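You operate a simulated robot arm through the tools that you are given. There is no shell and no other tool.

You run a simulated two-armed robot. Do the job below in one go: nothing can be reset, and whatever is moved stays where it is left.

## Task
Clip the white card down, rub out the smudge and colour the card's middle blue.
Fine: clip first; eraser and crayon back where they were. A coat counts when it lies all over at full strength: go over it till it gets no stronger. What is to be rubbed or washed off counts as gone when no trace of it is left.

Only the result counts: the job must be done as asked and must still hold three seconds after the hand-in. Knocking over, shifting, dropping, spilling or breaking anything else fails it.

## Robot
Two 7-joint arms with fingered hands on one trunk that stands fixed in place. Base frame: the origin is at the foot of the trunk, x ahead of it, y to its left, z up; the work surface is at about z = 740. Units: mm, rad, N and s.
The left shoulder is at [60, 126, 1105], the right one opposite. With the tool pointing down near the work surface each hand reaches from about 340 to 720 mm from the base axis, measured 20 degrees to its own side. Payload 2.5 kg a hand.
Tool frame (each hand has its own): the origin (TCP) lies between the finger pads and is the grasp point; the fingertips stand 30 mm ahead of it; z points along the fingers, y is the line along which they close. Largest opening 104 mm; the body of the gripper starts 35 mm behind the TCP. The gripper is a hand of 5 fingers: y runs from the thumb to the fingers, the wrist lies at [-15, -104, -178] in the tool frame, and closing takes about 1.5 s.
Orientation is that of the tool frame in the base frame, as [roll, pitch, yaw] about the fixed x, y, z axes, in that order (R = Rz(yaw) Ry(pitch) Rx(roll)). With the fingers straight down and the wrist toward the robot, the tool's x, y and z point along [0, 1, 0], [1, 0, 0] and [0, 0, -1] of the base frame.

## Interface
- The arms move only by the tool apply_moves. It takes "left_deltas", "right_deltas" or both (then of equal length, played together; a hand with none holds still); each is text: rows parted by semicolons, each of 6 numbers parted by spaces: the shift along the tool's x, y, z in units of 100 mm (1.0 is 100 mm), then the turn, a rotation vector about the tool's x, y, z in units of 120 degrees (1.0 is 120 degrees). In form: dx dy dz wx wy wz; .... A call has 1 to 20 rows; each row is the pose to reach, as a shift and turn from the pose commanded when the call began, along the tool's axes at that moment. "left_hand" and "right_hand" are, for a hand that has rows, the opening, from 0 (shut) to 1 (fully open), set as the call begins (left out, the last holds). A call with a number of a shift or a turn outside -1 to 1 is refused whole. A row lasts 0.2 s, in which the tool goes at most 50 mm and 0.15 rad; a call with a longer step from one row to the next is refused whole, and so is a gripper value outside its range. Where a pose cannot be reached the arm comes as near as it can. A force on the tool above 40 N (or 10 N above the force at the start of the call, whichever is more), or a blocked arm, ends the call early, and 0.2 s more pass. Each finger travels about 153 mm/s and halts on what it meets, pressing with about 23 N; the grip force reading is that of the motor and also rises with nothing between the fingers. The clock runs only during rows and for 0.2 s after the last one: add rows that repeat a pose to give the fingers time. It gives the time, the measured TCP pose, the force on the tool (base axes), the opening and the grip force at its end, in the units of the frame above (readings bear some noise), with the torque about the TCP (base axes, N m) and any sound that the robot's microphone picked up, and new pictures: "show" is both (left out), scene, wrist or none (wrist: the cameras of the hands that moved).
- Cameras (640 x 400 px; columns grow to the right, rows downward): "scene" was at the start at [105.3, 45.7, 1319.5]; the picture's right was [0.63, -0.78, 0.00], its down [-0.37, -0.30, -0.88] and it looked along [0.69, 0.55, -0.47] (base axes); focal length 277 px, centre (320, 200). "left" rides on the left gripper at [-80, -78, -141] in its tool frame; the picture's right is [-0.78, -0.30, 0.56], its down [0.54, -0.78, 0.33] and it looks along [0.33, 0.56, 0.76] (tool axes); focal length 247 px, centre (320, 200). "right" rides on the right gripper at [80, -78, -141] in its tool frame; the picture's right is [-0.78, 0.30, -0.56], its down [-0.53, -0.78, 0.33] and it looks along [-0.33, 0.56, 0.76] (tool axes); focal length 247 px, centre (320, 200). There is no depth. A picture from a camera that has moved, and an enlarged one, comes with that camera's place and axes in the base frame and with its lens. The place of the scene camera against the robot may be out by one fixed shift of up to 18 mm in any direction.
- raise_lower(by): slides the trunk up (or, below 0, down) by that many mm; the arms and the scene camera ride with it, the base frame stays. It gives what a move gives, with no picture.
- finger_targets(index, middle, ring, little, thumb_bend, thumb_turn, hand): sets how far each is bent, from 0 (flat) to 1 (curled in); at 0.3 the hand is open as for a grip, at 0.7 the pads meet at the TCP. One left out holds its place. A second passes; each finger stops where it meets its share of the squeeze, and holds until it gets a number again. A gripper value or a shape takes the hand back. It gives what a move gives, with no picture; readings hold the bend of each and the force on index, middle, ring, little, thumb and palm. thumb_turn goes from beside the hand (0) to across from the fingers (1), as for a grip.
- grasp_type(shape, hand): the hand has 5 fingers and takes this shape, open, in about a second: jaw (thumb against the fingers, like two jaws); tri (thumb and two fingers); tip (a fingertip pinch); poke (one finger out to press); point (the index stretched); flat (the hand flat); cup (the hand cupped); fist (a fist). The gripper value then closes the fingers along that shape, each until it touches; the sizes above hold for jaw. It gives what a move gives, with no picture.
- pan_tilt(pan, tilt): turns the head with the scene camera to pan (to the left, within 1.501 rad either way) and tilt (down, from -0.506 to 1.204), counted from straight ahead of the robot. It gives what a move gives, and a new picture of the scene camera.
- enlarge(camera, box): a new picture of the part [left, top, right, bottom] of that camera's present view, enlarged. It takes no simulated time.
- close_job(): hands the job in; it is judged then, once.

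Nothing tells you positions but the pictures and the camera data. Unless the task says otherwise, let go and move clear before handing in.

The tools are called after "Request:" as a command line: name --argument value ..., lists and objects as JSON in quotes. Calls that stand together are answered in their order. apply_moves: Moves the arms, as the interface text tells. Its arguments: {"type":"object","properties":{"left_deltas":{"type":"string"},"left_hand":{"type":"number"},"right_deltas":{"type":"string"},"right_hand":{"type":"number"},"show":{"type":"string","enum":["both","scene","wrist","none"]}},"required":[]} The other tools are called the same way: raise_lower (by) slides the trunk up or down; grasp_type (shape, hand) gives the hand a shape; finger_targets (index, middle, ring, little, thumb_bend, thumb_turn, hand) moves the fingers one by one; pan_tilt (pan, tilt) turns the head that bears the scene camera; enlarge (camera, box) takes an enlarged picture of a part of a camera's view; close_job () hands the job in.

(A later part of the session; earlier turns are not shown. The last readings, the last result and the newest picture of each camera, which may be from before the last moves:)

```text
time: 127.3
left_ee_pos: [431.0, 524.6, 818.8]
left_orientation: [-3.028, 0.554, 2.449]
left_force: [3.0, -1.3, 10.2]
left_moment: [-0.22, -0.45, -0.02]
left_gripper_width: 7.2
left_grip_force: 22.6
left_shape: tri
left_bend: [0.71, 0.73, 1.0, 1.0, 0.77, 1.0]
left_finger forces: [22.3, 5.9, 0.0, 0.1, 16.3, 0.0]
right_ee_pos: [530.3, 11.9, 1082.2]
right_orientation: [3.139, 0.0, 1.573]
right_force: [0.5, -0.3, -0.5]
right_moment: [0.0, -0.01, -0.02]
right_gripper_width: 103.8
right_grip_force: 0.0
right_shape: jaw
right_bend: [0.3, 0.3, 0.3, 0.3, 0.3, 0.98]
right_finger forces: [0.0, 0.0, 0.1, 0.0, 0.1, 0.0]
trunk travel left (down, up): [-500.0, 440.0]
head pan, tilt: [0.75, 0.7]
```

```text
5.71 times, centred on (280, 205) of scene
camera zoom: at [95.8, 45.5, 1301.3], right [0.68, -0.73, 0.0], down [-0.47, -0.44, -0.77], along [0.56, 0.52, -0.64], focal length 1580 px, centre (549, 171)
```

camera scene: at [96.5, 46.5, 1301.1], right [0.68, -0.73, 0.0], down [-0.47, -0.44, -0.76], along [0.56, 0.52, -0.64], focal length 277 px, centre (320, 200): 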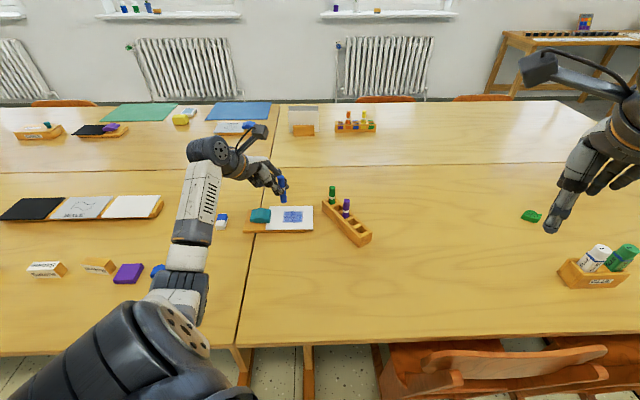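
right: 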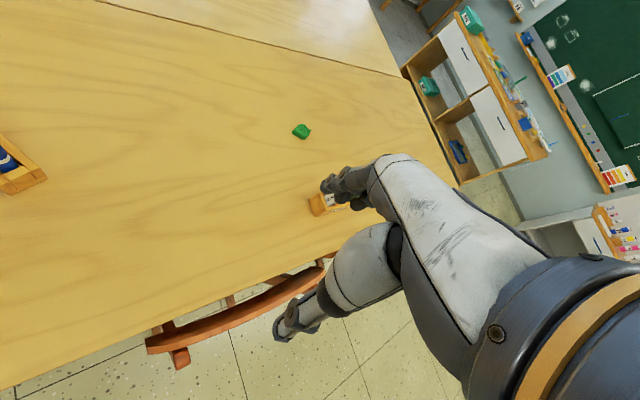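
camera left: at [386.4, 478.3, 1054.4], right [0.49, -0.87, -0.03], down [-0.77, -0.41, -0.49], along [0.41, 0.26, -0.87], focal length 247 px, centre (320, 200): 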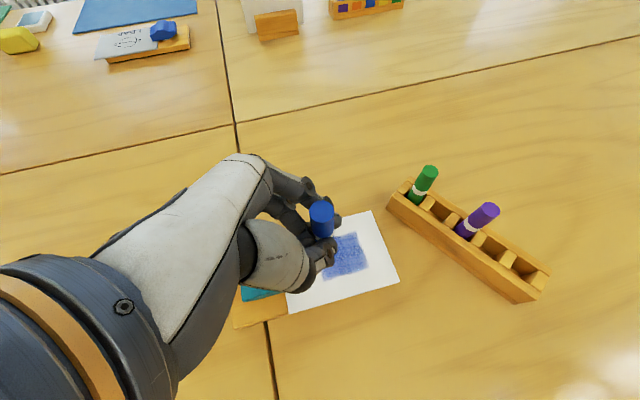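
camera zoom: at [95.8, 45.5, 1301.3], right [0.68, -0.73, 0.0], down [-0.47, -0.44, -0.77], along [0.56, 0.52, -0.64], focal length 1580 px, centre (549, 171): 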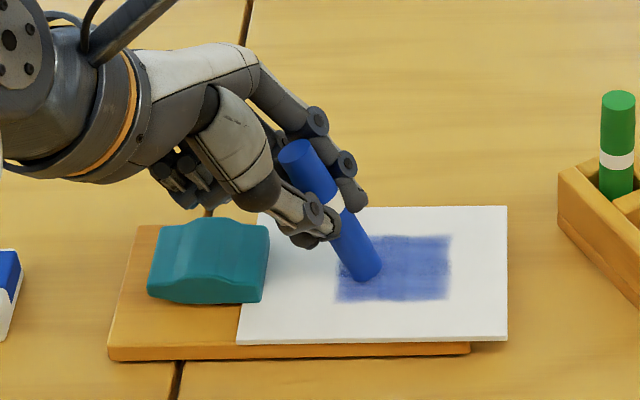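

The crayon has turned back by about 18°. I'll lift and un-lean the hand by that amount so the crayon is upright again, then check.

Request:
apply_moves --left_deltas "-0.053 -0.01 -0.084 0 0 0;-0.158 -0.03 -0.253 -0.009 0.049 0;-0.211 -0.04 -0.337 -0.018 0.098 0;-0.211 -0.04 -0.337 -0.0272 0.1475 0;-0.211 -0.04 -0.337 -0.0272 0.1475 0" --show "wrist"

Request:
enlarge --camera "scene" --box '[220, 150, 320, 240]'

Request:
enlarge --camera "left" --box '[240, 160, 400, 340]'

```text
time: 128.5
left_ee_pos: [429.9, 525.5, 857.5]
left_orientation: [-3.096, 0.245, 2.422]
left_force: [-0.9, -0.5, -0.2]
left_moment: [0.0, 0.02, 0.04]
left_gripper_width: 7.6
left_grip_force: 23.6
left_shape: tri
left_bend: [0.71, 0.73, 1.0, 1.0, 0.77, 1.0]
left_finger forces: [18.6, 16.0, 0.0, 0.0, 16.1, 0.0]
right_ee_pos: [530.1, 13.4, 1081.7]
right_orientation: [-3.141, 0.002, 1.569]
right_force: [0.1, -0.7, 0.0]
right_moment: [0.01, -0.02, 0.0]
right_gripper_width: 103.7
right_grip_force: 0.1
right_shape: jaw
right_bend: [0.3, 0.3, 0.3, 0.3, 0.3, 0.98]
right_finger forces: [0.1, 0.0, 0.0, 0.1, 0.0, 0.1]
trunk travel left (down, up): [-500.0, 440.0]
head pan, tilt: [0.75, 0.7]
camera left: at [415.9, 444.5, 1018.9], right [0.45, -0.83, -0.34], down [-0.86, -0.3, -0.42], along [0.24, 0.48, -0.84], focal length 247 px, centre (320, 200)
```

left: 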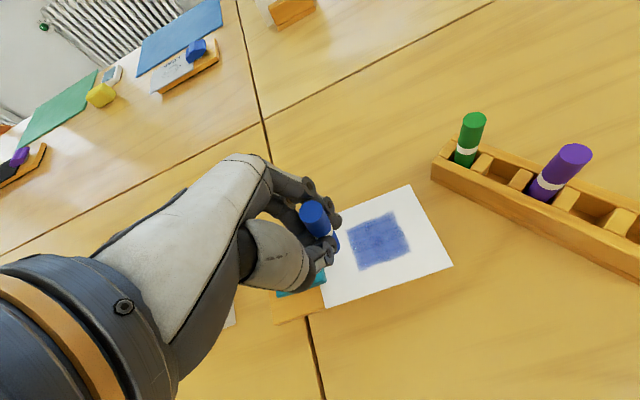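

```text
4.44 times, centred on (270, 195) of scene
camera zoom: at [96.5, 46.5, 1301.1], right [0.68, -0.73, 0.0], down [-0.47, -0.44, -0.76], along [0.56, 0.52, -0.64], focal length 1229 px, centre (542, 222)
```

zoom: 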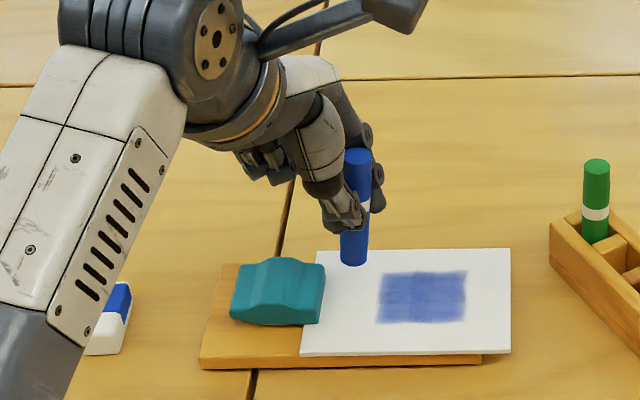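

```text
2.22 times, centred on (320, 250) of left
camera zoom: at [415.9, 444.5, 1018.9], right [0.45, -0.83, -0.34], down [-0.86, -0.3, -0.42], along [0.24, 0.48, -0.84], focal length 549 px, centre (320, 89)
```

zoom: 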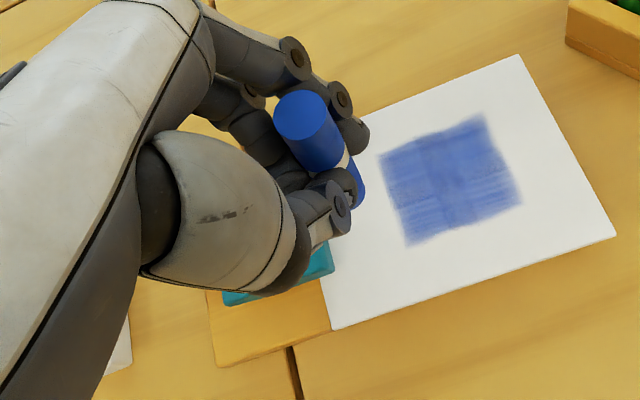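

The crayon's in-hand lean is down to about 19°. I'll repeat the restoring drag once: go back to the far end of the rectangle, lean the hand a bit to stand the crayon upright, and drag toward the clip again.

Request:
apply_moves --left_deltas "-0.2 0.005 0.05 0 0 0;-0.4 0.01 0.1 0.0045 -0.0246 0;-0.6 0.016 0.15 0.0091 -0.0493 0;-0.6 0.016 0.15 0.0091 -0.0493 0" --show "none"

Request:
enlarge --camera "scene" --box '[230, 150, 330, 240]'

```text
time: 129.5
left_ee_pos: [479.2, 484.0, 857.3]
left_orientation: [-3.072, 0.35, 2.428]
left_force: [-0.5, 0.9, 0.0]
left_moment: [0.0, -0.02, 0.01]
left_gripper_width: 7.4
left_grip_force: 23.2
left_shape: tri
left_bend: [0.71, 0.73, 1.0, 1.0, 0.77, 1.0]
left_finger forces: [18.6, 16.0, 0.1, 0.0, 16.0, 0.0]
right_ee_pos: [531.1, 13.2, 1081.8]
right_orientation: [-3.141, 0.0, 1.571]
right_force: [-0.1, 0.3, 0.7]
right_moment: [0.01, -0.02, 0.01]
right_gripper_width: 103.5
right_grip_force: 0.1
right_shape: jaw
right_bend: [0.3, 0.3, 0.3, 0.3, 0.3, 0.98]
right_finger forces: [0.0, 0.0, 0.0, 0.1, 0.0, 0.0]
trunk travel left (down, up): [-500.0, 440.0]
head pan, tilt: [0.75, 0.7]
```

```text
4.44 times, centred on (280, 195) of scene
camera zoom: at [96.5, 46.5, 1301.1], right [0.68, -0.73, 0.0], down [-0.47, -0.44, -0.76], along [0.56, 0.52, -0.64], focal length 1229 px, centre (498, 222)
```

zoom: 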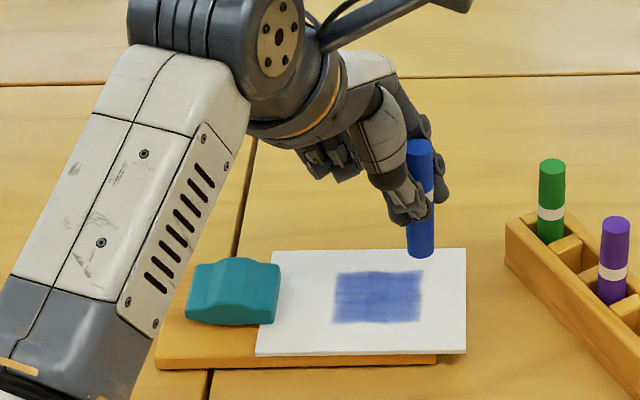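

The crayon is nearly upright over the far edge of the rectangle. I'll lower to contact.

Request:
apply_moves --left_deltas "0.06 0.0115 0.165 0 0 0;0.1132 0.0215 0.3092 0 0 0;0.1234 0.0235 0.3374 0 0 0;0.1303 0.0248 0.3561 0 0 0;0.1303 0.0248 0.3561 0 0 0" --show "none"

```text
time: 130.7
left_ee_pos: [478.1, 485.3, 819.7]
left_orientation: [-3.076, 0.352, 2.427]
left_force: [-0.2, 0.8, 3.8]
left_moment: [0.0, -0.08, 0.03]
left_gripper_width: 7.4
left_grip_force: 23.0
left_shape: tri
left_bend: [0.71, 0.73, 1.0, 1.0, 0.77, 1.0]
left_finger forces: [18.3, 16.1, 0.1, 0.0, 16.2, 0.0]
right_ee_pos: [531.2, 12.7, 1082.8]
right_orientation: [3.141, 0.001, 1.572]
right_force: [-0.1, -0.3, 0.1]
right_moment: [-0.01, -0.01, -0.03]
right_gripper_width: 103.6
right_grip_force: 0.0
right_shape: jaw
right_bend: [0.3, 0.3, 0.3, 0.3, 0.3, 0.98]
right_finger forces: [0.1, 0.0, 0.1, 0.0, 0.0, 0.1]
trunk travel left (down, up): [-500.0, 440.0]
head pan, tilt: [0.75, 0.7]
```

Contact at 3.8 N. Drag 24 mm toward the clip with slightly more pressure.

Request:
apply_moves --left_deltas "0.0034 0.0007 0.0094 0 0 0;0.0595 0.0032 -0.0113 0 0 0;0.1156 0.0056 -0.032 0 0 0;0.1716 0.0081 -0.0527 0 0 0;0.2277 0.0105 -0.0734 0 0 0" --show "none"

Request:
enlarge --camera "scene" --box '[240, 170, 320, 240]'

```text
time: 131.9
left_ee_pos: [462.6, 502.0, 820.0]
left_orientation: [-3.081, 0.352, 2.424]
left_force: [4.8, -4.8, 16.2]
left_moment: [-0.28, -0.66, -0.02]
left_gripper_width: 7.4
left_grip_force: 23.0
left_shape: tri
left_bend: [0.72, 0.73, 1.0, 1.0, 0.78, 1.0]
left_finger forces: [27.6, 9.3, 0.0, 0.0, 16.0, 0.0]
right_ee_pos: [530.3, 11.4, 1082.3]
right_orientation: [3.14, -0.002, 1.569]
right_force: [0.5, -0.4, -0.9]
right_moment: [-0.03, 0.01, 0.0]
right_gripper_width: 103.5
right_grip_force: 0.0
right_shape: jaw
right_bend: [0.3, 0.3, 0.3, 0.3, 0.3, 0.98]
right_finger forces: [0.1, 0.1, 0.0, 0.1, 0.0, 0.1]
trunk travel left (down, up): [-500.0, 440.0]
head pan, tilt: [0.75, 0.7]
```

```text
5.71 times, centred on (280, 205) of scene
camera zoom: at [95.7, 44.9, 1301.4], right [0.68, -0.73, 0.0], down [-0.47, -0.44, -0.77], along [0.56, 0.52, -0.64], focal length 1580 px, centre (549, 171)
```

zoom: 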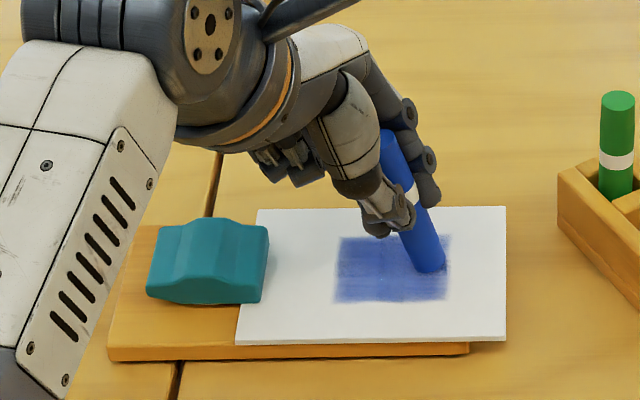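

The crayon turned back by another ~12°. I'll lift and un-lean the hand to see where it stands.

Request:
apply_moves --left_deltas "-0.034 -0.0065 -0.094 0 0 0;-0.103 -0.0196 -0.281 -0.006 0.033 0;-0.12 -0.0229 -0.328 -0.012 0.066 0;-0.12 -0.0229 -0.328 -0.018 0.0983 0;-0.12 -0.0229 -0.328 -0.018 0.0983 0" --show "wrist"

Request:
enlarge --camera "scene" --box '[230, 150, 330, 240]'

Request:
enlarge --camera "left" --box '[240, 160, 400, 340]'

Request:
enlarge --camera "scene" --box '[275, 195, 315, 225]'

```text
time: 133.1
left_ee_pos: [461.4, 501.5, 853.6]
left_orientation: [-3.114, 0.142, 2.418]
left_force: [0.0, 0.3, -0.4]
left_moment: [-0.02, 0.04, -0.02]
left_gripper_width: 7.3
left_grip_force: 22.4
left_shape: tri
left_bend: [0.71, 0.73, 1.0, 1.0, 0.78, 1.0]
left_finger forces: [19.3, 17.4, 0.0, 0.0, 16.1, 0.0]
right_ee_pos: [531.3, 13.8, 1081.5]
right_orientation: [-3.141, 0.001, 1.57]
right_force: [-0.2, -1.0, 0.3]
right_moment: [0.04, 0.01, 0.02]
right_gripper_width: 103.5
right_grip_force: 0.0
right_shape: jaw
right_bend: [0.3, 0.3, 0.3, 0.3, 0.3, 0.98]
right_finger forces: [0.0, 0.0, 0.0, 0.0, 0.0, 0.0]
trunk travel left (down, up): [-500.0, 440.0]
head pan, tilt: [0.75, 0.7]
camera left: at [455.7, 408.1, 1007.3], right [0.43, -0.79, -0.43], down [-0.88, -0.27, -0.38], along [0.19, 0.55, -0.82], focal length 247 px, centre (320, 200)
```

left: 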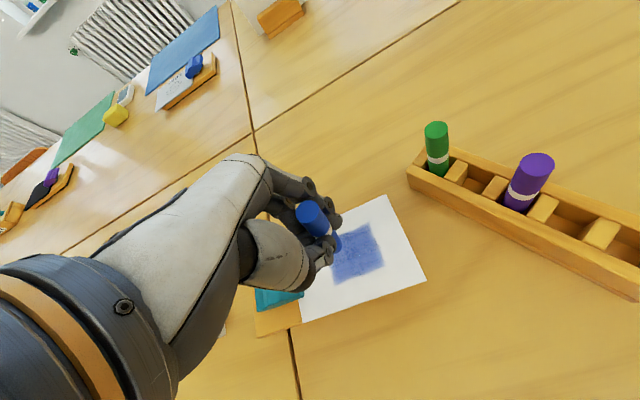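

```text
4.44 times, centred on (280, 195) of scene
camera zoom: at [96.5, 46.5, 1301.1], right [0.68, -0.73, 0.0], down [-0.47, -0.44, -0.76], along [0.56, 0.52, -0.64], focal length 1229 px, centre (498, 222)
```

zoom: 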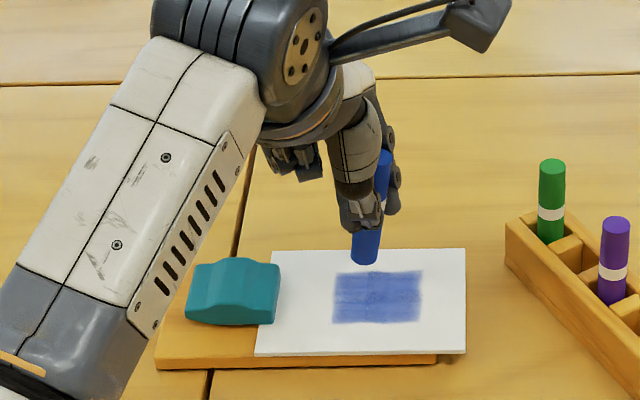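

```text
2.22 times, centred on (320, 250) of left
camera zoom: at [455.7, 408.1, 1007.3], right [0.43, -0.79, -0.43], down [-0.88, -0.27, -0.38], along [0.19, 0.55, -0.82], focal length 549 px, centre (320, 89)
```

zoom: 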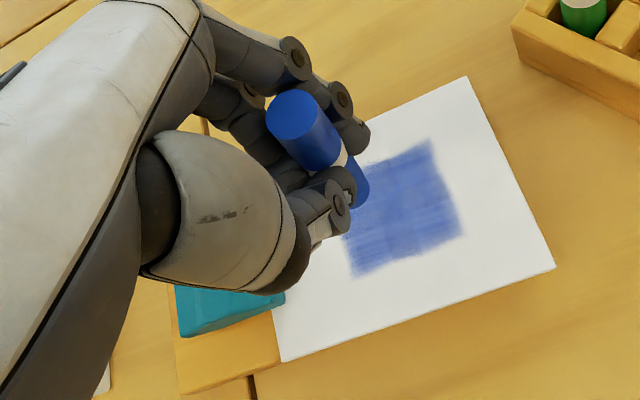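

```text
13.33 times, centred on (295, 210) of scene
camera zoom: at [96.5, 46.5, 1301.1], right [0.68, -0.73, 0.0], down [-0.47, -0.44, -0.76], along [0.56, 0.52, -0.64], focal length 3688 px, centre (653, 67)
```

zoom: 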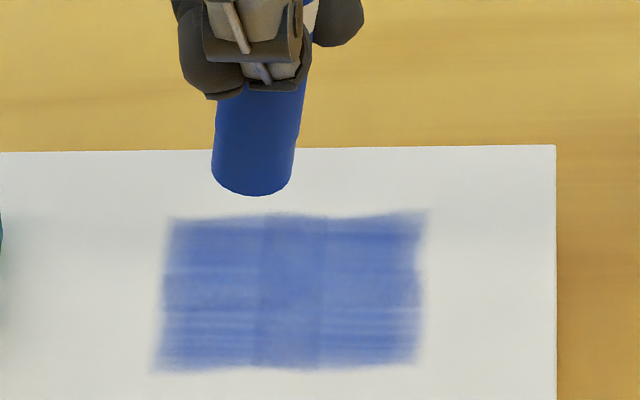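

The crayon still rests about 20° leaned in the grip (it springs back), but the coat looks a touch darker again, so more passes are worthwhile. I'll lean the hand to stand the crayon upright and start a light full raster across the card from the near far-end corner.

Request:
apply_moves --left_deltas "-0.115 -0.13 0.02 0.005 -0.027 0;-0.229 -0.261 0.04 0.01 -0.054 0;-0.229 -0.261 0.04 0.0151 -0.0818 0;-0.229 -0.261 0.04 0.0151 -0.0818 0" --show "none"

Request:
enlarge --camera "scene" --box '[230, 150, 330, 240]'

```text
time: 134.1
left_ee_pos: [460.1, 466.5, 852.4]
left_orientation: [-3.079, 0.319, 2.425]
left_force: [0.6, 0.4, -0.3]
left_moment: [-0.03, -0.03, 0.0]
left_gripper_width: 7.7
left_grip_force: 22.8
left_shape: tri
left_bend: [0.71, 0.73, 1.0, 1.0, 0.78, 1.0]
left_finger forces: [19.3, 17.4, 0.0, 0.1, 16.0, 0.1]
right_ee_pos: [531.3, 13.5, 1081.2]
right_orientation: [3.141, 0.0, 1.57]
right_force: [-0.4, 1.5, -0.5]
right_moment: [0.0, 0.0, 0.02]
right_gripper_width: 103.6
right_grip_force: 0.1
right_shape: jaw
right_bend: [0.3, 0.3, 0.3, 0.3, 0.3, 0.98]
right_finger forces: [0.1, 0.0, 0.0, 0.1, 0.0, 0.0]
trunk travel left (down, up): [-500.0, 440.0]
head pan, tilt: [0.75, 0.7]
```

```text
4.44 times, centred on (280, 195) of scene
camera zoom: at [96.4, 46.5, 1301.1], right [0.68, -0.73, 0.0], down [-0.47, -0.44, -0.76], along [0.56, 0.52, -0.64], focal length 1229 px, centre (498, 222)
```

zoom: 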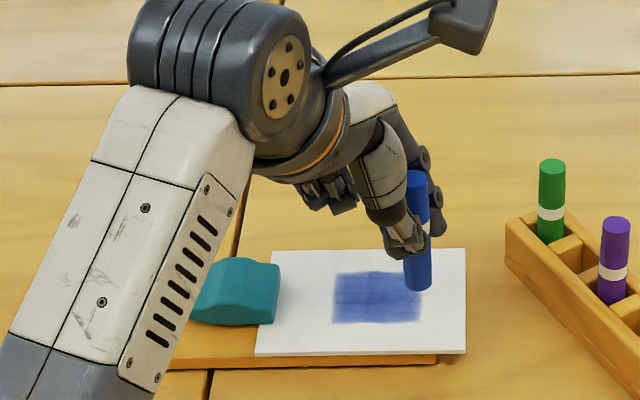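

The crayon's upright over the rectangle's near far-end corner. I'll lower to contact again.

Request:
apply_moves --left_deltas "0.05 0.0095 0.15 0 0 0;0.0878 0.0166 0.2653 0 0 0;0.0972 0.0184 0.2938 0 0 0;0.1035 0.0196 0.3127 0 0 0;0.1035 0.0196 0.3127 0 0 0" --show "none"

```text
time: 135.3
left_ee_pos: [460.4, 467.4, 820.6]
left_orientation: [-3.082, 0.318, 2.426]
left_force: [-0.7, -0.5, 3.4]
left_moment: [0.02, -0.08, -0.01]
left_gripper_width: 7.6
left_grip_force: 22.9
left_shape: tri
left_bend: [0.71, 0.73, 1.0, 1.0, 0.78, 1.0]
left_finger forces: [19.2, 17.1, 0.0, 0.0, 16.5, 0.0]
right_ee_pos: [530.2, 13.0, 1080.5]
right_orientation: [3.14, 0.001, 1.571]
right_force: [-0.1, 0.2, 0.0]
right_moment: [0.03, 0.0, 0.0]
right_gripper_width: 103.7
right_grip_force: 0.2
right_shape: jaw
right_bend: [0.3, 0.3, 0.3, 0.3, 0.3, 0.98]
right_finger forces: [0.0, 0.0, 0.1, 0.0, 0.0, 0.0]
trunk travel left (down, up): [-500.0, 440.0]
head pan, tilt: [0.75, 0.7]
```

Contact at 3.4 N. Light raster across the whole rectangle, stepping toward the clip.

Request:
apply_moves --left_deltas "-0.015 0.2394 -0.0101 0 0 0;-0.0299 0.4789 -0.0202 0 0 0;0.0362 0.4818 -0.0423 0 0 0;0.0512 0.2424 -0.0322 0 0 0;0.0661 0.0029 -0.0221 0 0 0;0.1323 0.0059 -0.0441 0 0 0;0.1173 0.2453 -0.0542 0 0 0;0.1024 0.4848 -0.0643 0 0 0;0.1685 0.4877 -0.0864 0 0 0;0.1834 0.2483 -0.0763 0 0 0;0.1984 0.0088 -0.0662 0 0 0;0.2645 0.0118 -0.0883 0 0 0;0.2495 0.2512 -0.0984 0 0 0;0.2346 0.4907 -0.1085 0 0 0;0.3007 0.4936 -0.1306 0 0 0;0.3157 0.2542 -0.1205 0 0 0;0.3307 0.0147 -0.1104 0 0 0;0.3968 0.0177 -0.1324 0 0 0;0.3818 0.2571 -0.1425 0 0 0;0.3669 0.4966 -0.1526 0 0 0" --show "none"

Request:
enlarge --camera "scene" --box '[240, 170, 320, 240]'

```text
time: 139.5
left_ee_pos: [465.3, 529.1, 821.7]
left_orientation: [-3.082, 0.316, 2.425]
left_force: [-1.1, -0.6, 3.4]
left_moment: [-0.02, 0.0, 0.0]
left_gripper_width: 7.6
left_grip_force: 22.8
left_shape: tri
left_bend: [0.71, 0.74, 1.0, 1.0, 0.78, 1.0]
left_finger forces: [21.2, 19.8, 0.0, 0.0, 15.2, 0.0]
right_ee_pos: [530.3, 12.8, 1081.5]
right_orientation: [3.14, 0.001, 1.571]
right_force: [-0.1, -0.2, 0.4]
right_moment: [0.0, 0.01, -0.02]
right_gripper_width: 103.7
right_grip_force: 0.0
right_shape: jaw
right_bend: [0.3, 0.3, 0.3, 0.3, 0.3, 0.98]
right_finger forces: [0.0, 0.0, 0.1, 0.0, 0.1, 0.1]
trunk travel left (down, up): [-500.0, 440.0]
head pan, tilt: [0.75, 0.7]
```

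```text
5.71 times, centred on (280, 205) of scene
camera zoom: at [96.1, 46.2, 1301.2], right [0.68, -0.73, 0.0], down [-0.47, -0.44, -0.77], along [0.56, 0.52, -0.64], focal length 1580 px, centre (549, 171)
```

zoom: 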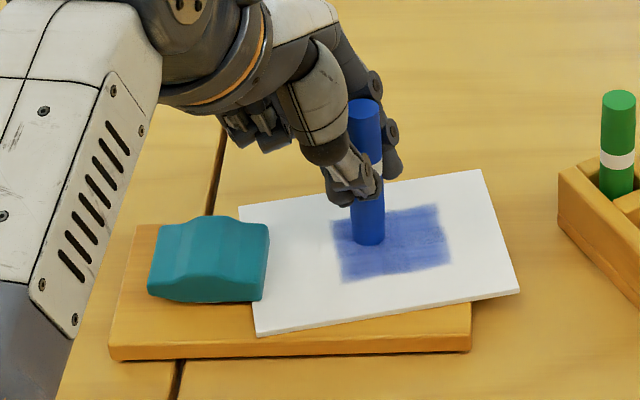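

The cross-strokes swung the card by about 12° under the clip. It's still clipped; I'll swing it back by a one-way drag at its far end toward the robot, lifting for the return.

Request:
apply_moves --left_deltas "-0.0188 -0.0036 -0.0569 0 0 0;-0.25 0.065 0.018 0 0 0;-0.501 0.134 0.094 0 0 0;-0.485 0.137 0.142 0 0 0;-0.479 0.139 0.1605 0 0 0;-0.475 0.069 0.1635 0 0 0;-0.471 -0.001 0.1665 0 0 0;-0.466 -0.071 0.1695 0 0 0" --show "none"

Request:
enlarge --camera "scene" --box '[240, 170, 320, 240]'

```text
time: 141.3
left_ee_pos: [496.5, 491.5, 821.4]
left_orientation: [-3.083, 0.317, 2.425]
left_force: [2.3, 2.5, 7.7]
left_moment: [0.07, -0.21, -0.01]
left_gripper_width: 7.4
left_grip_force: 23.0
left_shape: tri
left_bend: [0.71, 0.74, 1.0, 1.0, 0.77, 1.0]
left_finger forces: [20.8, 19.5, 0.0, 0.0, 13.3, 0.0]
right_ee_pos: [530.6, 13.0, 1081.2]
right_orientation: [3.141, 0.0, 1.57]
right_force: [-0.6, 0.6, -0.4]
right_moment: [-0.01, -0.01, -0.03]
right_gripper_width: 103.5
right_grip_force: 0.0
right_shape: jaw
right_bend: [0.3, 0.3, 0.3, 0.3, 0.3, 0.98]
right_finger forces: [0.0, 0.1, 0.0, 0.1, 0.0, 0.2]
trunk travel left (down, up): [-500.0, 440.0]
head pan, tilt: [0.75, 0.7]
```

```text
5.71 times, centred on (280, 205) of scene
camera zoom: at [96.0, 46.0, 1301.3], right [0.68, -0.73, 0.0], down [-0.47, -0.44, -0.77], along [0.56, 0.52, -0.64], focal length 1580 px, centre (549, 171)
```

zoom: 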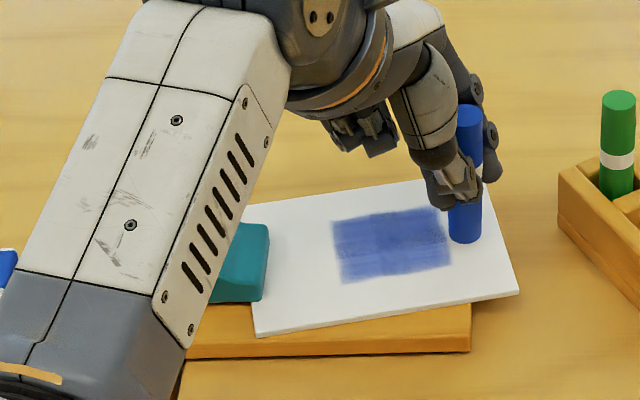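

The card hasn't moved yet; the crayon is taking up slack. I'll keep dragging the same way a little more firmly.

Request:
apply_moves --left_deltas "0.0062 -0.079 0.0128 0 0 0;0.0093 -0.159 0.0162 0 0 0;0.0124 -0.239 0.0196 0 0 0;0.0155 -0.299 0.022 0 0 0" --show "none"

Request:
enlarge --camera "scene" --box '[240, 170, 320, 240]'

```text
time: 142.3
left_ee_pos: [475.6, 470.3, 816.8]
left_orientation: [-3.081, 0.316, 2.426]
left_force: [2.0, 1.8, 6.3]
left_moment: [0.17, -0.25, -0.03]
left_gripper_width: 6.7
left_grip_force: 23.5
left_shape: tri
left_bend: [0.71, 0.74, 1.0, 1.0, 0.77, 1.0]
left_finger forces: [21.1, 22.2, 0.0, 0.1, 15.8, 0.0]
right_ee_pos: [531.0, 13.4, 1082.1]
right_orientation: [3.142, 0.001, 1.571]
right_force: [-0.6, -0.1, 0.3]
right_moment: [0.02, -0.01, -0.03]
right_gripper_width: 103.5
right_grip_force: 0.0
right_shape: jaw
right_bend: [0.3, 0.3, 0.3, 0.3, 0.3, 0.98]
right_finger forces: [0.0, 0.0, 0.1, 0.0, 0.0, 0.0]
trunk travel left (down, up): [-500.0, 440.0]
head pan, tilt: [0.75, 0.7]
```

```text
5.71 times, centred on (280, 205) of scene
camera zoom: at [96.0, 46.1, 1301.2], right [0.68, -0.73, 0.0], down [-0.47, -0.44, -0.77], along [0.56, 0.52, -0.64], focal length 1580 px, centre (549, 171)
```

zoom: 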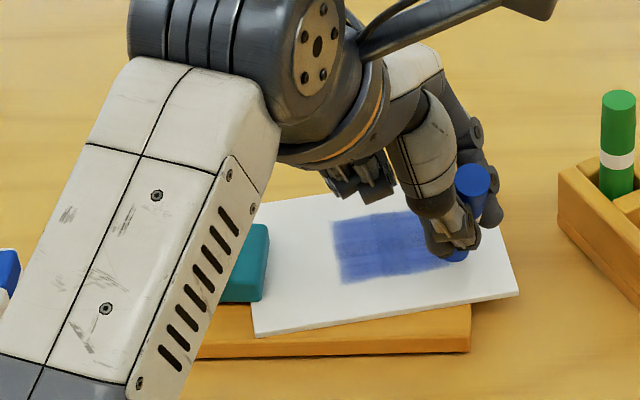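

The crayon just tips in the grip without moving the card. I'll lift off and reassess the crayon's pose, the coat and the card.

Request:
apply_moves --left_deltas "-0.034 -0.0065 -0.094 0 0 0;-0.14 -0.03 -0.32 0 0 0;-0.2 -0.15 -0.5 0 0 0;-0.2 -0.3 -0.6 0 0 0;-0.2 -0.3 -0.6 0 0 0" --show "both"

Request:
enlarge --camera "scene" --box '[230, 140, 330, 240]'

Request:
enlarge --camera "left" --box '[240, 160, 400, 340]'

Request:
enlarge --camera "scene" --box '[270, 190, 318, 226]'

```text
time: 143.5
left_ee_pos: [459.6, 450.8, 884.2]
left_orientation: [-3.082, 0.316, 2.425]
left_force: [-0.6, 0.5, -1.0]
left_moment: [0.02, -0.03, 0.0]
left_gripper_width: 7.1
left_grip_force: 22.3
left_shape: tri
left_bend: [0.72, 0.73, 1.0, 1.0, 0.77, 1.0]
left_finger forces: [17.3, 15.6, 0.0, 0.1, 14.0, 0.1]
right_ee_pos: [530.8, 13.0, 1082.6]
right_orientation: [-3.14, 0.0, 1.571]
right_force: [0.0, -0.5, 0.3]
right_moment: [-0.02, 0.0, -0.02]
right_gripper_width: 103.4
right_grip_force: 0.1
right_shape: jaw
right_bend: [0.3, 0.3, 0.3, 0.3, 0.3, 0.98]
right_finger forces: [0.0, 0.1, 0.0, 0.0, 0.0, 0.0]
trunk travel left (down, up): [-500.0, 440.0]
head pan, tilt: [0.75, 0.7]
camera scene: at [96.4, 46.5, 1301.1], right [0.68, -0.73, 0.0], down [-0.47, -0.44, -0.76], along [0.56, 0.52, -0.64], focal length 277 px, centre (320, 200)
camera left: at [436.1, 379.5, 1048.1], right [0.47, -0.84, -0.27], down [-0.84, -0.32, -0.44], along [0.28, 0.43, -0.86], focal length 247 px, centre (320, 200)
```

scene: 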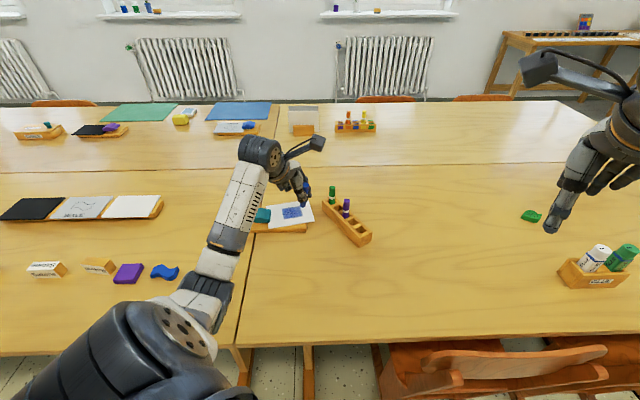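
left: 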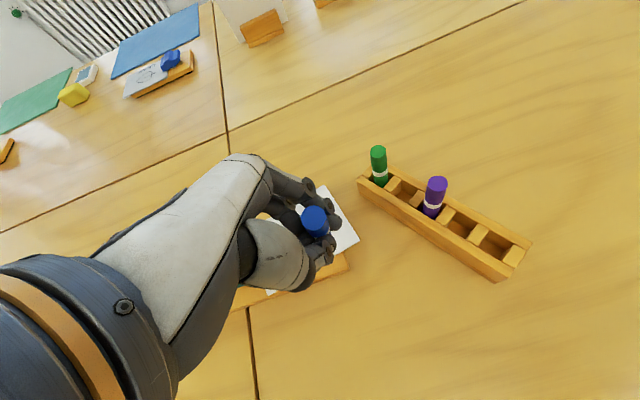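

```text
4.00 times, centred on (280, 190) of scene
camera zoom: at [96.4, 46.5, 1301.1], right [0.68, -0.73, 0.0], down [-0.47, -0.44, -0.76], along [0.56, 0.52, -0.64], focal length 1106 px, centre (480, 240)
```

zoom: 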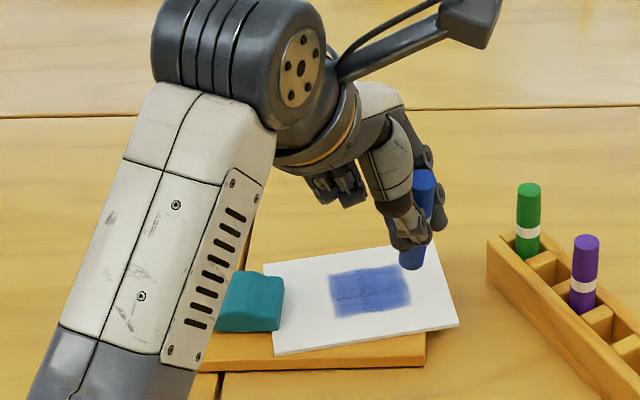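

```text
2.22 times, centred on (320, 250) of left
camera zoom: at [436.1, 379.5, 1048.1], right [0.47, -0.84, -0.27], down [-0.84, -0.32, -0.44], along [0.28, 0.43, -0.86], focal length 549 px, centre (320, 89)
```

zoom: 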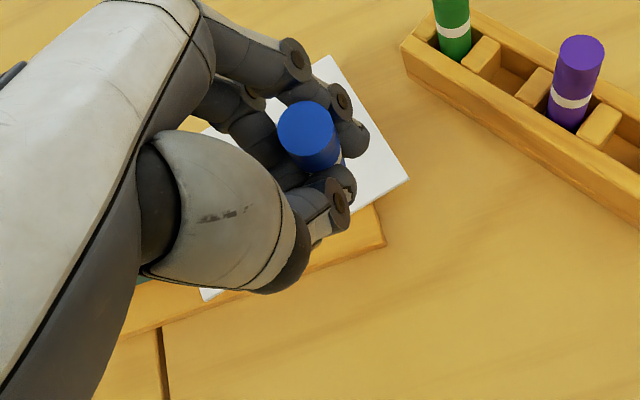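

```text
11.11 times, centred on (294, 208) of scene
camera zoom: at [96.4, 46.5, 1301.1], right [0.68, -0.73, 0.0], down [-0.47, -0.44, -0.76], along [0.56, 0.52, -0.64], focal length 3073 px, centre (609, 111)
```

zoom: 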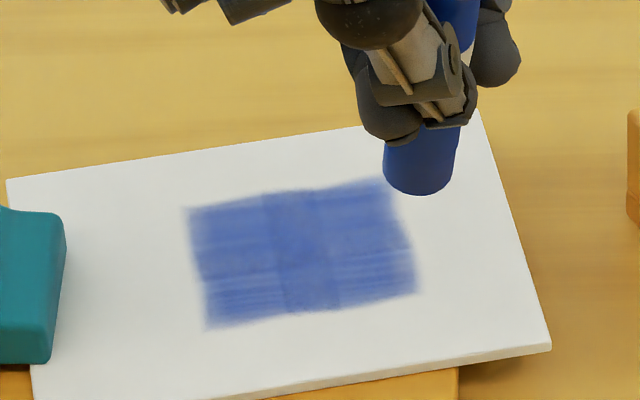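

The coat looks denser now. I'll zoom tightly on the coat to judge its evenness and compare with the crayon's own colour.

Request:
enlarge --camera "scene" --box '[282, 202, 304, 218]'

Request:
enlarge --camera "scene" --box '[298, 195, 312, 205]'

```text
16.00 times, centred on (293, 210) of scene
camera zoom: at [96.4, 46.5, 1301.1], right [0.68, -0.73, 0.0], down [-0.47, -0.44, -0.76], along [0.56, 0.52, -0.64], focal length 4426 px, centre (752, 40)
```

zoom: 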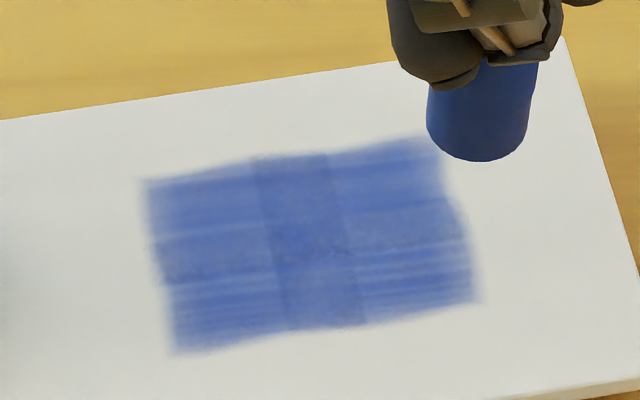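

```text
16.00 times, centred on (305, 200) of scene
camera zoom: at [96.4, 46.5, 1301.1], right [0.68, -0.73, 0.0], down [-0.47, -0.44, -0.76], along [0.56, 0.52, -0.64], focal length 4426 px, centre (560, 200)
```

zoom: 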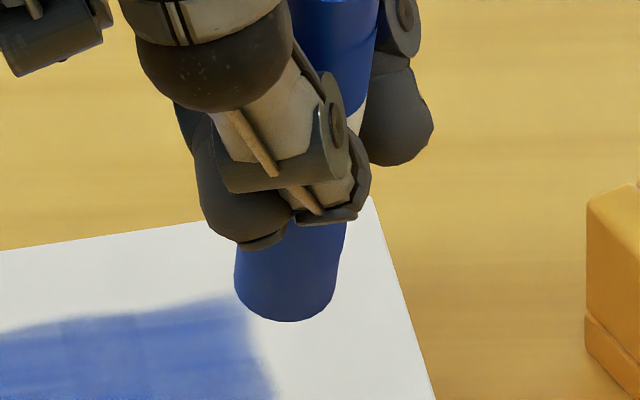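

All parts of the coat look equally strong now, which suggests it is saturated. Next I return the crayon: I'll rise, turn the hand to about yaw 60° with a partial lean so the crayon is within ~14° of upright and the curled fingers stay clear of the purple crayon.

Request:
apply_moves --left_deltas "-0.0776 -0.0234 -0.0453 0.0198 0.0097 0.0624;-0.1552 -0.0468 -0.0906 0.0396 0.0194 0.1248;-0.2328 -0.0702 -0.12 0.0594 0.0292 0.1871;-0.3104 -0.0936 -0.153 0.0792 0.0389 0.2495;-0.388 -0.117 -0.153 0.0991 0.0486 0.3119;-0.4656 -0.1404 -0.153 0.1189 0.0583 0.3743;-0.5432 -0.1638 -0.153 0.1387 0.068 0.4367;-0.6208 -0.1872 -0.153 0.1585 0.0778 0.499;-0.6984 -0.2106 -0.153 0.1783 0.0875 0.5614;-0.776 -0.234 -0.153 0.1981 0.0972 0.6238;-0.776 -0.234 -0.153 0.1981 0.0972 0.6238" --show "both"

Request:
enlarge --camera "scene" --box '[260, 110, 380, 250]'

Request:
enlarge --camera "left" --box '[240, 160, 400, 340]'

```text
time: 145.9
left_ee_pos: [495.3, 388.5, 922.8]
left_orientation: [-3.018, 0.22, 1.055]
left_force: [-0.7, 0.6, -1.3]
left_moment: [0.02, 0.05, -0.01]
left_gripper_width: 6.6
left_grip_force: 23.1
left_shape: tri
left_bend: [0.72, 0.73, 1.0, 1.0, 0.77, 1.0]
left_finger forces: [17.8, 16.5, 0.1, 0.1, 13.7, 0.0]
right_ee_pos: [531.9, 12.3, 1082.3]
right_orientation: [-3.14, -0.001, 1.572]
right_force: [-0.9, 0.1, 0.7]
right_moment: [0.01, 0.02, 0.01]
right_gripper_width: 103.6
right_grip_force: 0.0
right_shape: jaw
right_bend: [0.3, 0.3, 0.3, 0.3, 0.3, 0.98]
right_finger forces: [0.0, 0.0, 0.1, 0.0, 0.1, 0.1]
trunk travel left (down, up): [-500.0, 440.0]
head pan, tilt: [0.75, 0.7]
camera scene: at [96.5, 46.5, 1301.1], right [0.68, -0.73, 0.0], down [-0.47, -0.44, -0.76], along [0.56, 0.52, -0.64], focal length 277 px, centre (320, 200)
camera left: at [421.2, 379.0, 1088.4], right [-0.74, -0.58, -0.33], down [-0.48, 0.81, -0.34], along [0.47, -0.1, -0.88], focal length 247 px, centre (320, 200)
```

scene: 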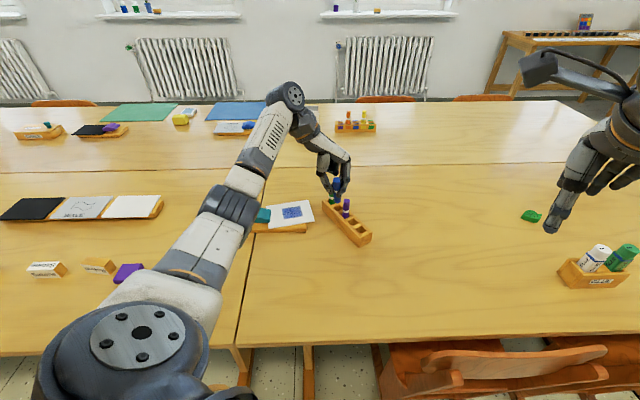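
left: 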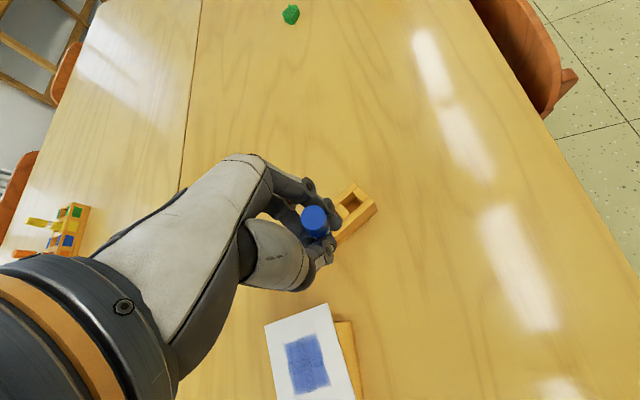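

```text
2.86 times, centred on (320, 180) of scene
camera zoom: at [96.5, 46.5, 1301.1], right [0.68, -0.73, 0.0], down [-0.47, -0.44, -0.76], along [0.56, 0.52, -0.64], focal length 790 px, centre (320, 257)
```

zoom: 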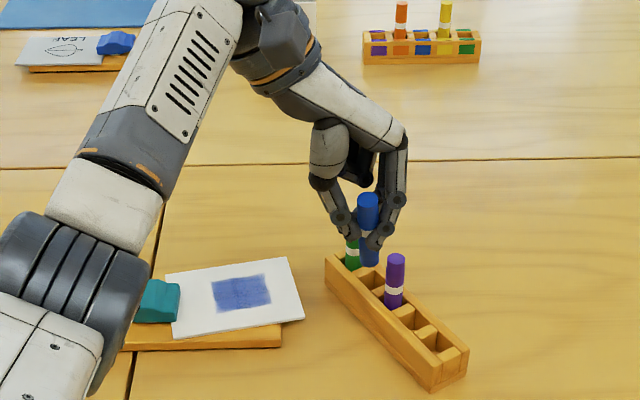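

```text
2.22 times, centred on (320, 250) of left
camera zoom: at [421.2, 379.0, 1088.4], right [-0.74, -0.58, -0.33], down [-0.48, 0.81, -0.34], along [0.47, -0.1, -0.88], focal length 549 px, centre (320, 89)
```

zoom: 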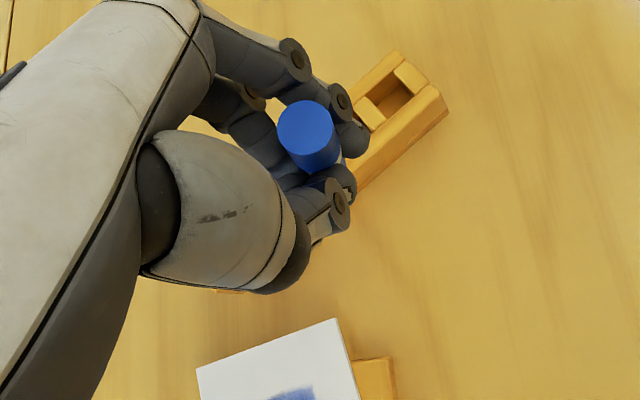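

The crayon is nearly upright now. With the hand away from the card, I'll take a clean look at the coat and at the empty blue slot.

Request:
enlarge --camera "scene" --box '[270, 195, 318, 231]'

Request:
enlarge --camera "scene" --box '[325, 190, 385, 250]'

Request:
enlarge --camera "left" --box '[300, 160, 400, 240]'

```text
11.11 times, centred on (294, 213) of scene
camera zoom: at [96.5, 46.5, 1301.1], right [0.68, -0.73, 0.0], down [-0.47, -0.44, -0.76], along [0.56, 0.52, -0.64], focal length 3073 px, centre (609, 56)
```

zoom: 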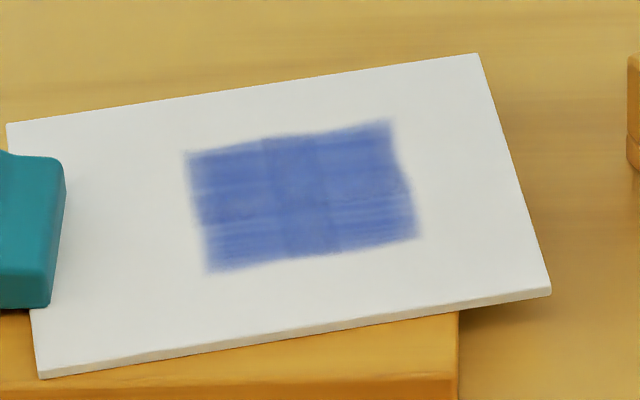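

```text
6.67 times, centred on (355, 220) of scene
camera zoom: at [96.5, 46.5, 1301.1], right [0.68, -0.73, 0.0], down [-0.47, -0.44, -0.76], along [0.56, 0.52, -0.64], focal length 1844 px, centre (87, 67)
```

zoom: 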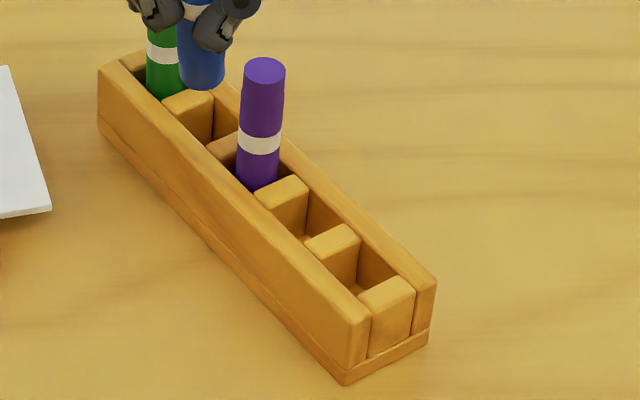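

```text
5.00 times, centred on (350, 200) of left
camera zoom: at [421.2, 379.0, 1088.4], right [-0.74, -0.58, -0.33], down [-0.48, 0.81, -0.34], along [0.47, -0.1, -0.88], focal length 1235 px, centre (170, 200)
```

zoom: 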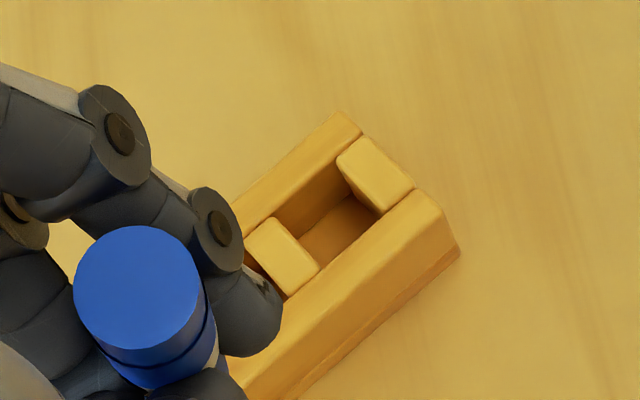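

The slot centre measures about (548,322) with only a few mm of play, so the crayon must be close to upright. I'll lean the hand about 9° more and move above the slot.

Request:
apply_moves --left_deltas "-0.09 0.21 -0.006 0.0129 -0.0214 0;-0.18 0.43 -0.012 0.0258 -0.0428 0;-0.272 0.64 -0.018 0.0387 -0.0642 -0.0007;-0.272 0.64 -0.018 0.0387 -0.0642 -0.0007" --show "both"

Request:
enlarge --camera "scene" --box '[300, 130, 400, 250]'

Request:
enlarge --camera "left" --box '[260, 160, 420, 300]'

```text
time: 146.9
left_ee_pos: [537.6, 332.3, 924.2]
left_orientation: [-2.927, 0.351, 1.084]
left_force: [0.2, -0.2, -0.1]
left_moment: [0.01, -0.01, -0.01]
left_gripper_width: 6.7
left_grip_force: 23.1
left_shape: tri
left_bend: [0.72, 0.73, 1.0, 1.0, 0.77, 1.0]
left_finger forces: [17.9, 16.6, 0.0, 0.1, 13.7, 0.0]
right_ee_pos: [531.6, 12.4, 1081.5]
right_orientation: [3.141, 0.001, 1.57]
right_force: [-0.1, 0.3, 0.2]
right_moment: [-0.02, -0.04, 0.0]
right_gripper_width: 103.6
right_grip_force: 0.1
right_shape: jaw
right_bend: [0.3, 0.3, 0.3, 0.3, 0.3, 0.98]
right_finger forces: [0.0, 0.0, 0.0, 0.1, 0.1, 0.0]
trunk travel left (down, up): [-500.0, 440.0]
head pan, tilt: [0.75, 0.7]
camera scene: at [96.5, 46.5, 1301.1], right [0.68, -0.73, 0.0], down [-0.47, -0.44, -0.76], along [0.56, 0.52, -0.64], focal length 277 px, centre (320, 200)
camera left: at [486.2, 335.6, 1098.2], right [-0.78, -0.6, -0.18], down [-0.53, 0.78, -0.33], along [0.35, -0.16, -0.92], focal length 247 px, centre (320, 200)
```

scene: 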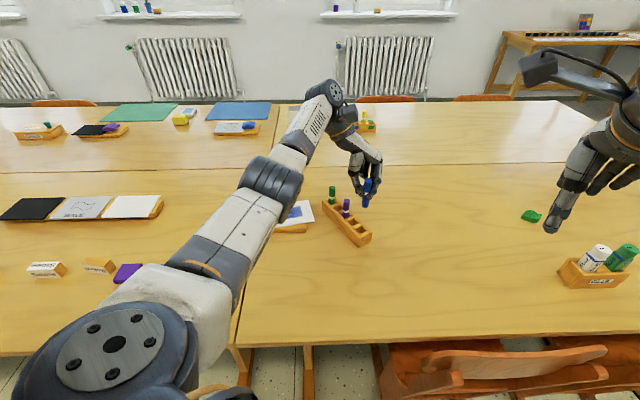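
left: 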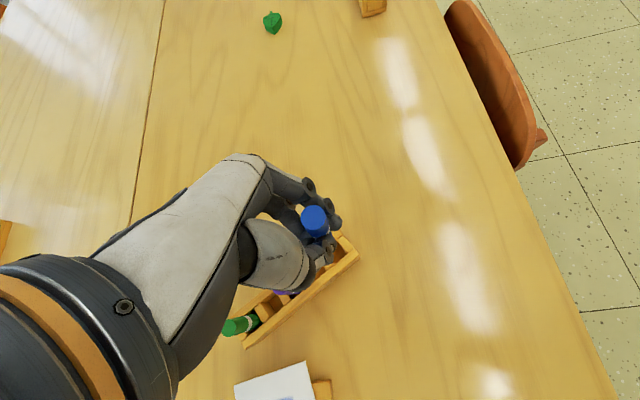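

```text
3.33 times, centred on (350, 190) of scene
camera zoom: at [96.5, 46.5, 1301.1], right [0.68, -0.73, 0.0], down [-0.47, -0.44, -0.76], along [0.56, 0.52, -0.64], focal length 922 px, centre (220, 233)
```

zoom: 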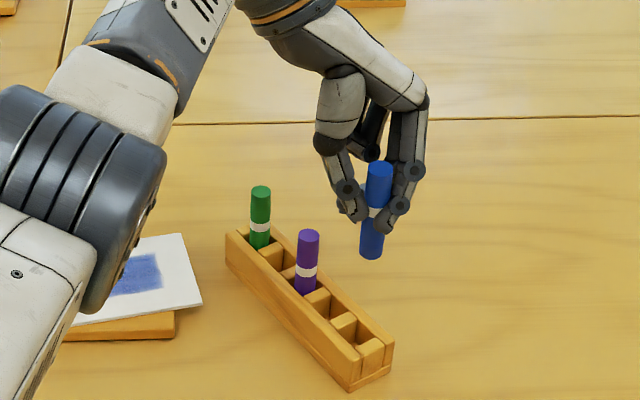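

```text
2.86 times, centred on (340, 230) of left
camera zoom: at [486.2, 335.6, 1098.2], right [-0.78, -0.6, -0.18], down [-0.53, 0.78, -0.33], along [0.35, -0.16, -0.92], focal length 706 px, centre (263, 114)
```

zoom: 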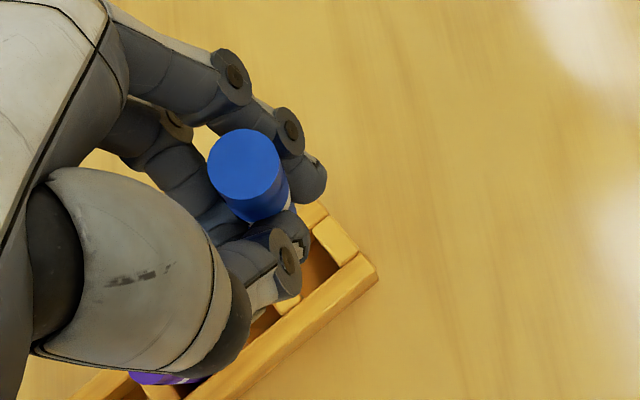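

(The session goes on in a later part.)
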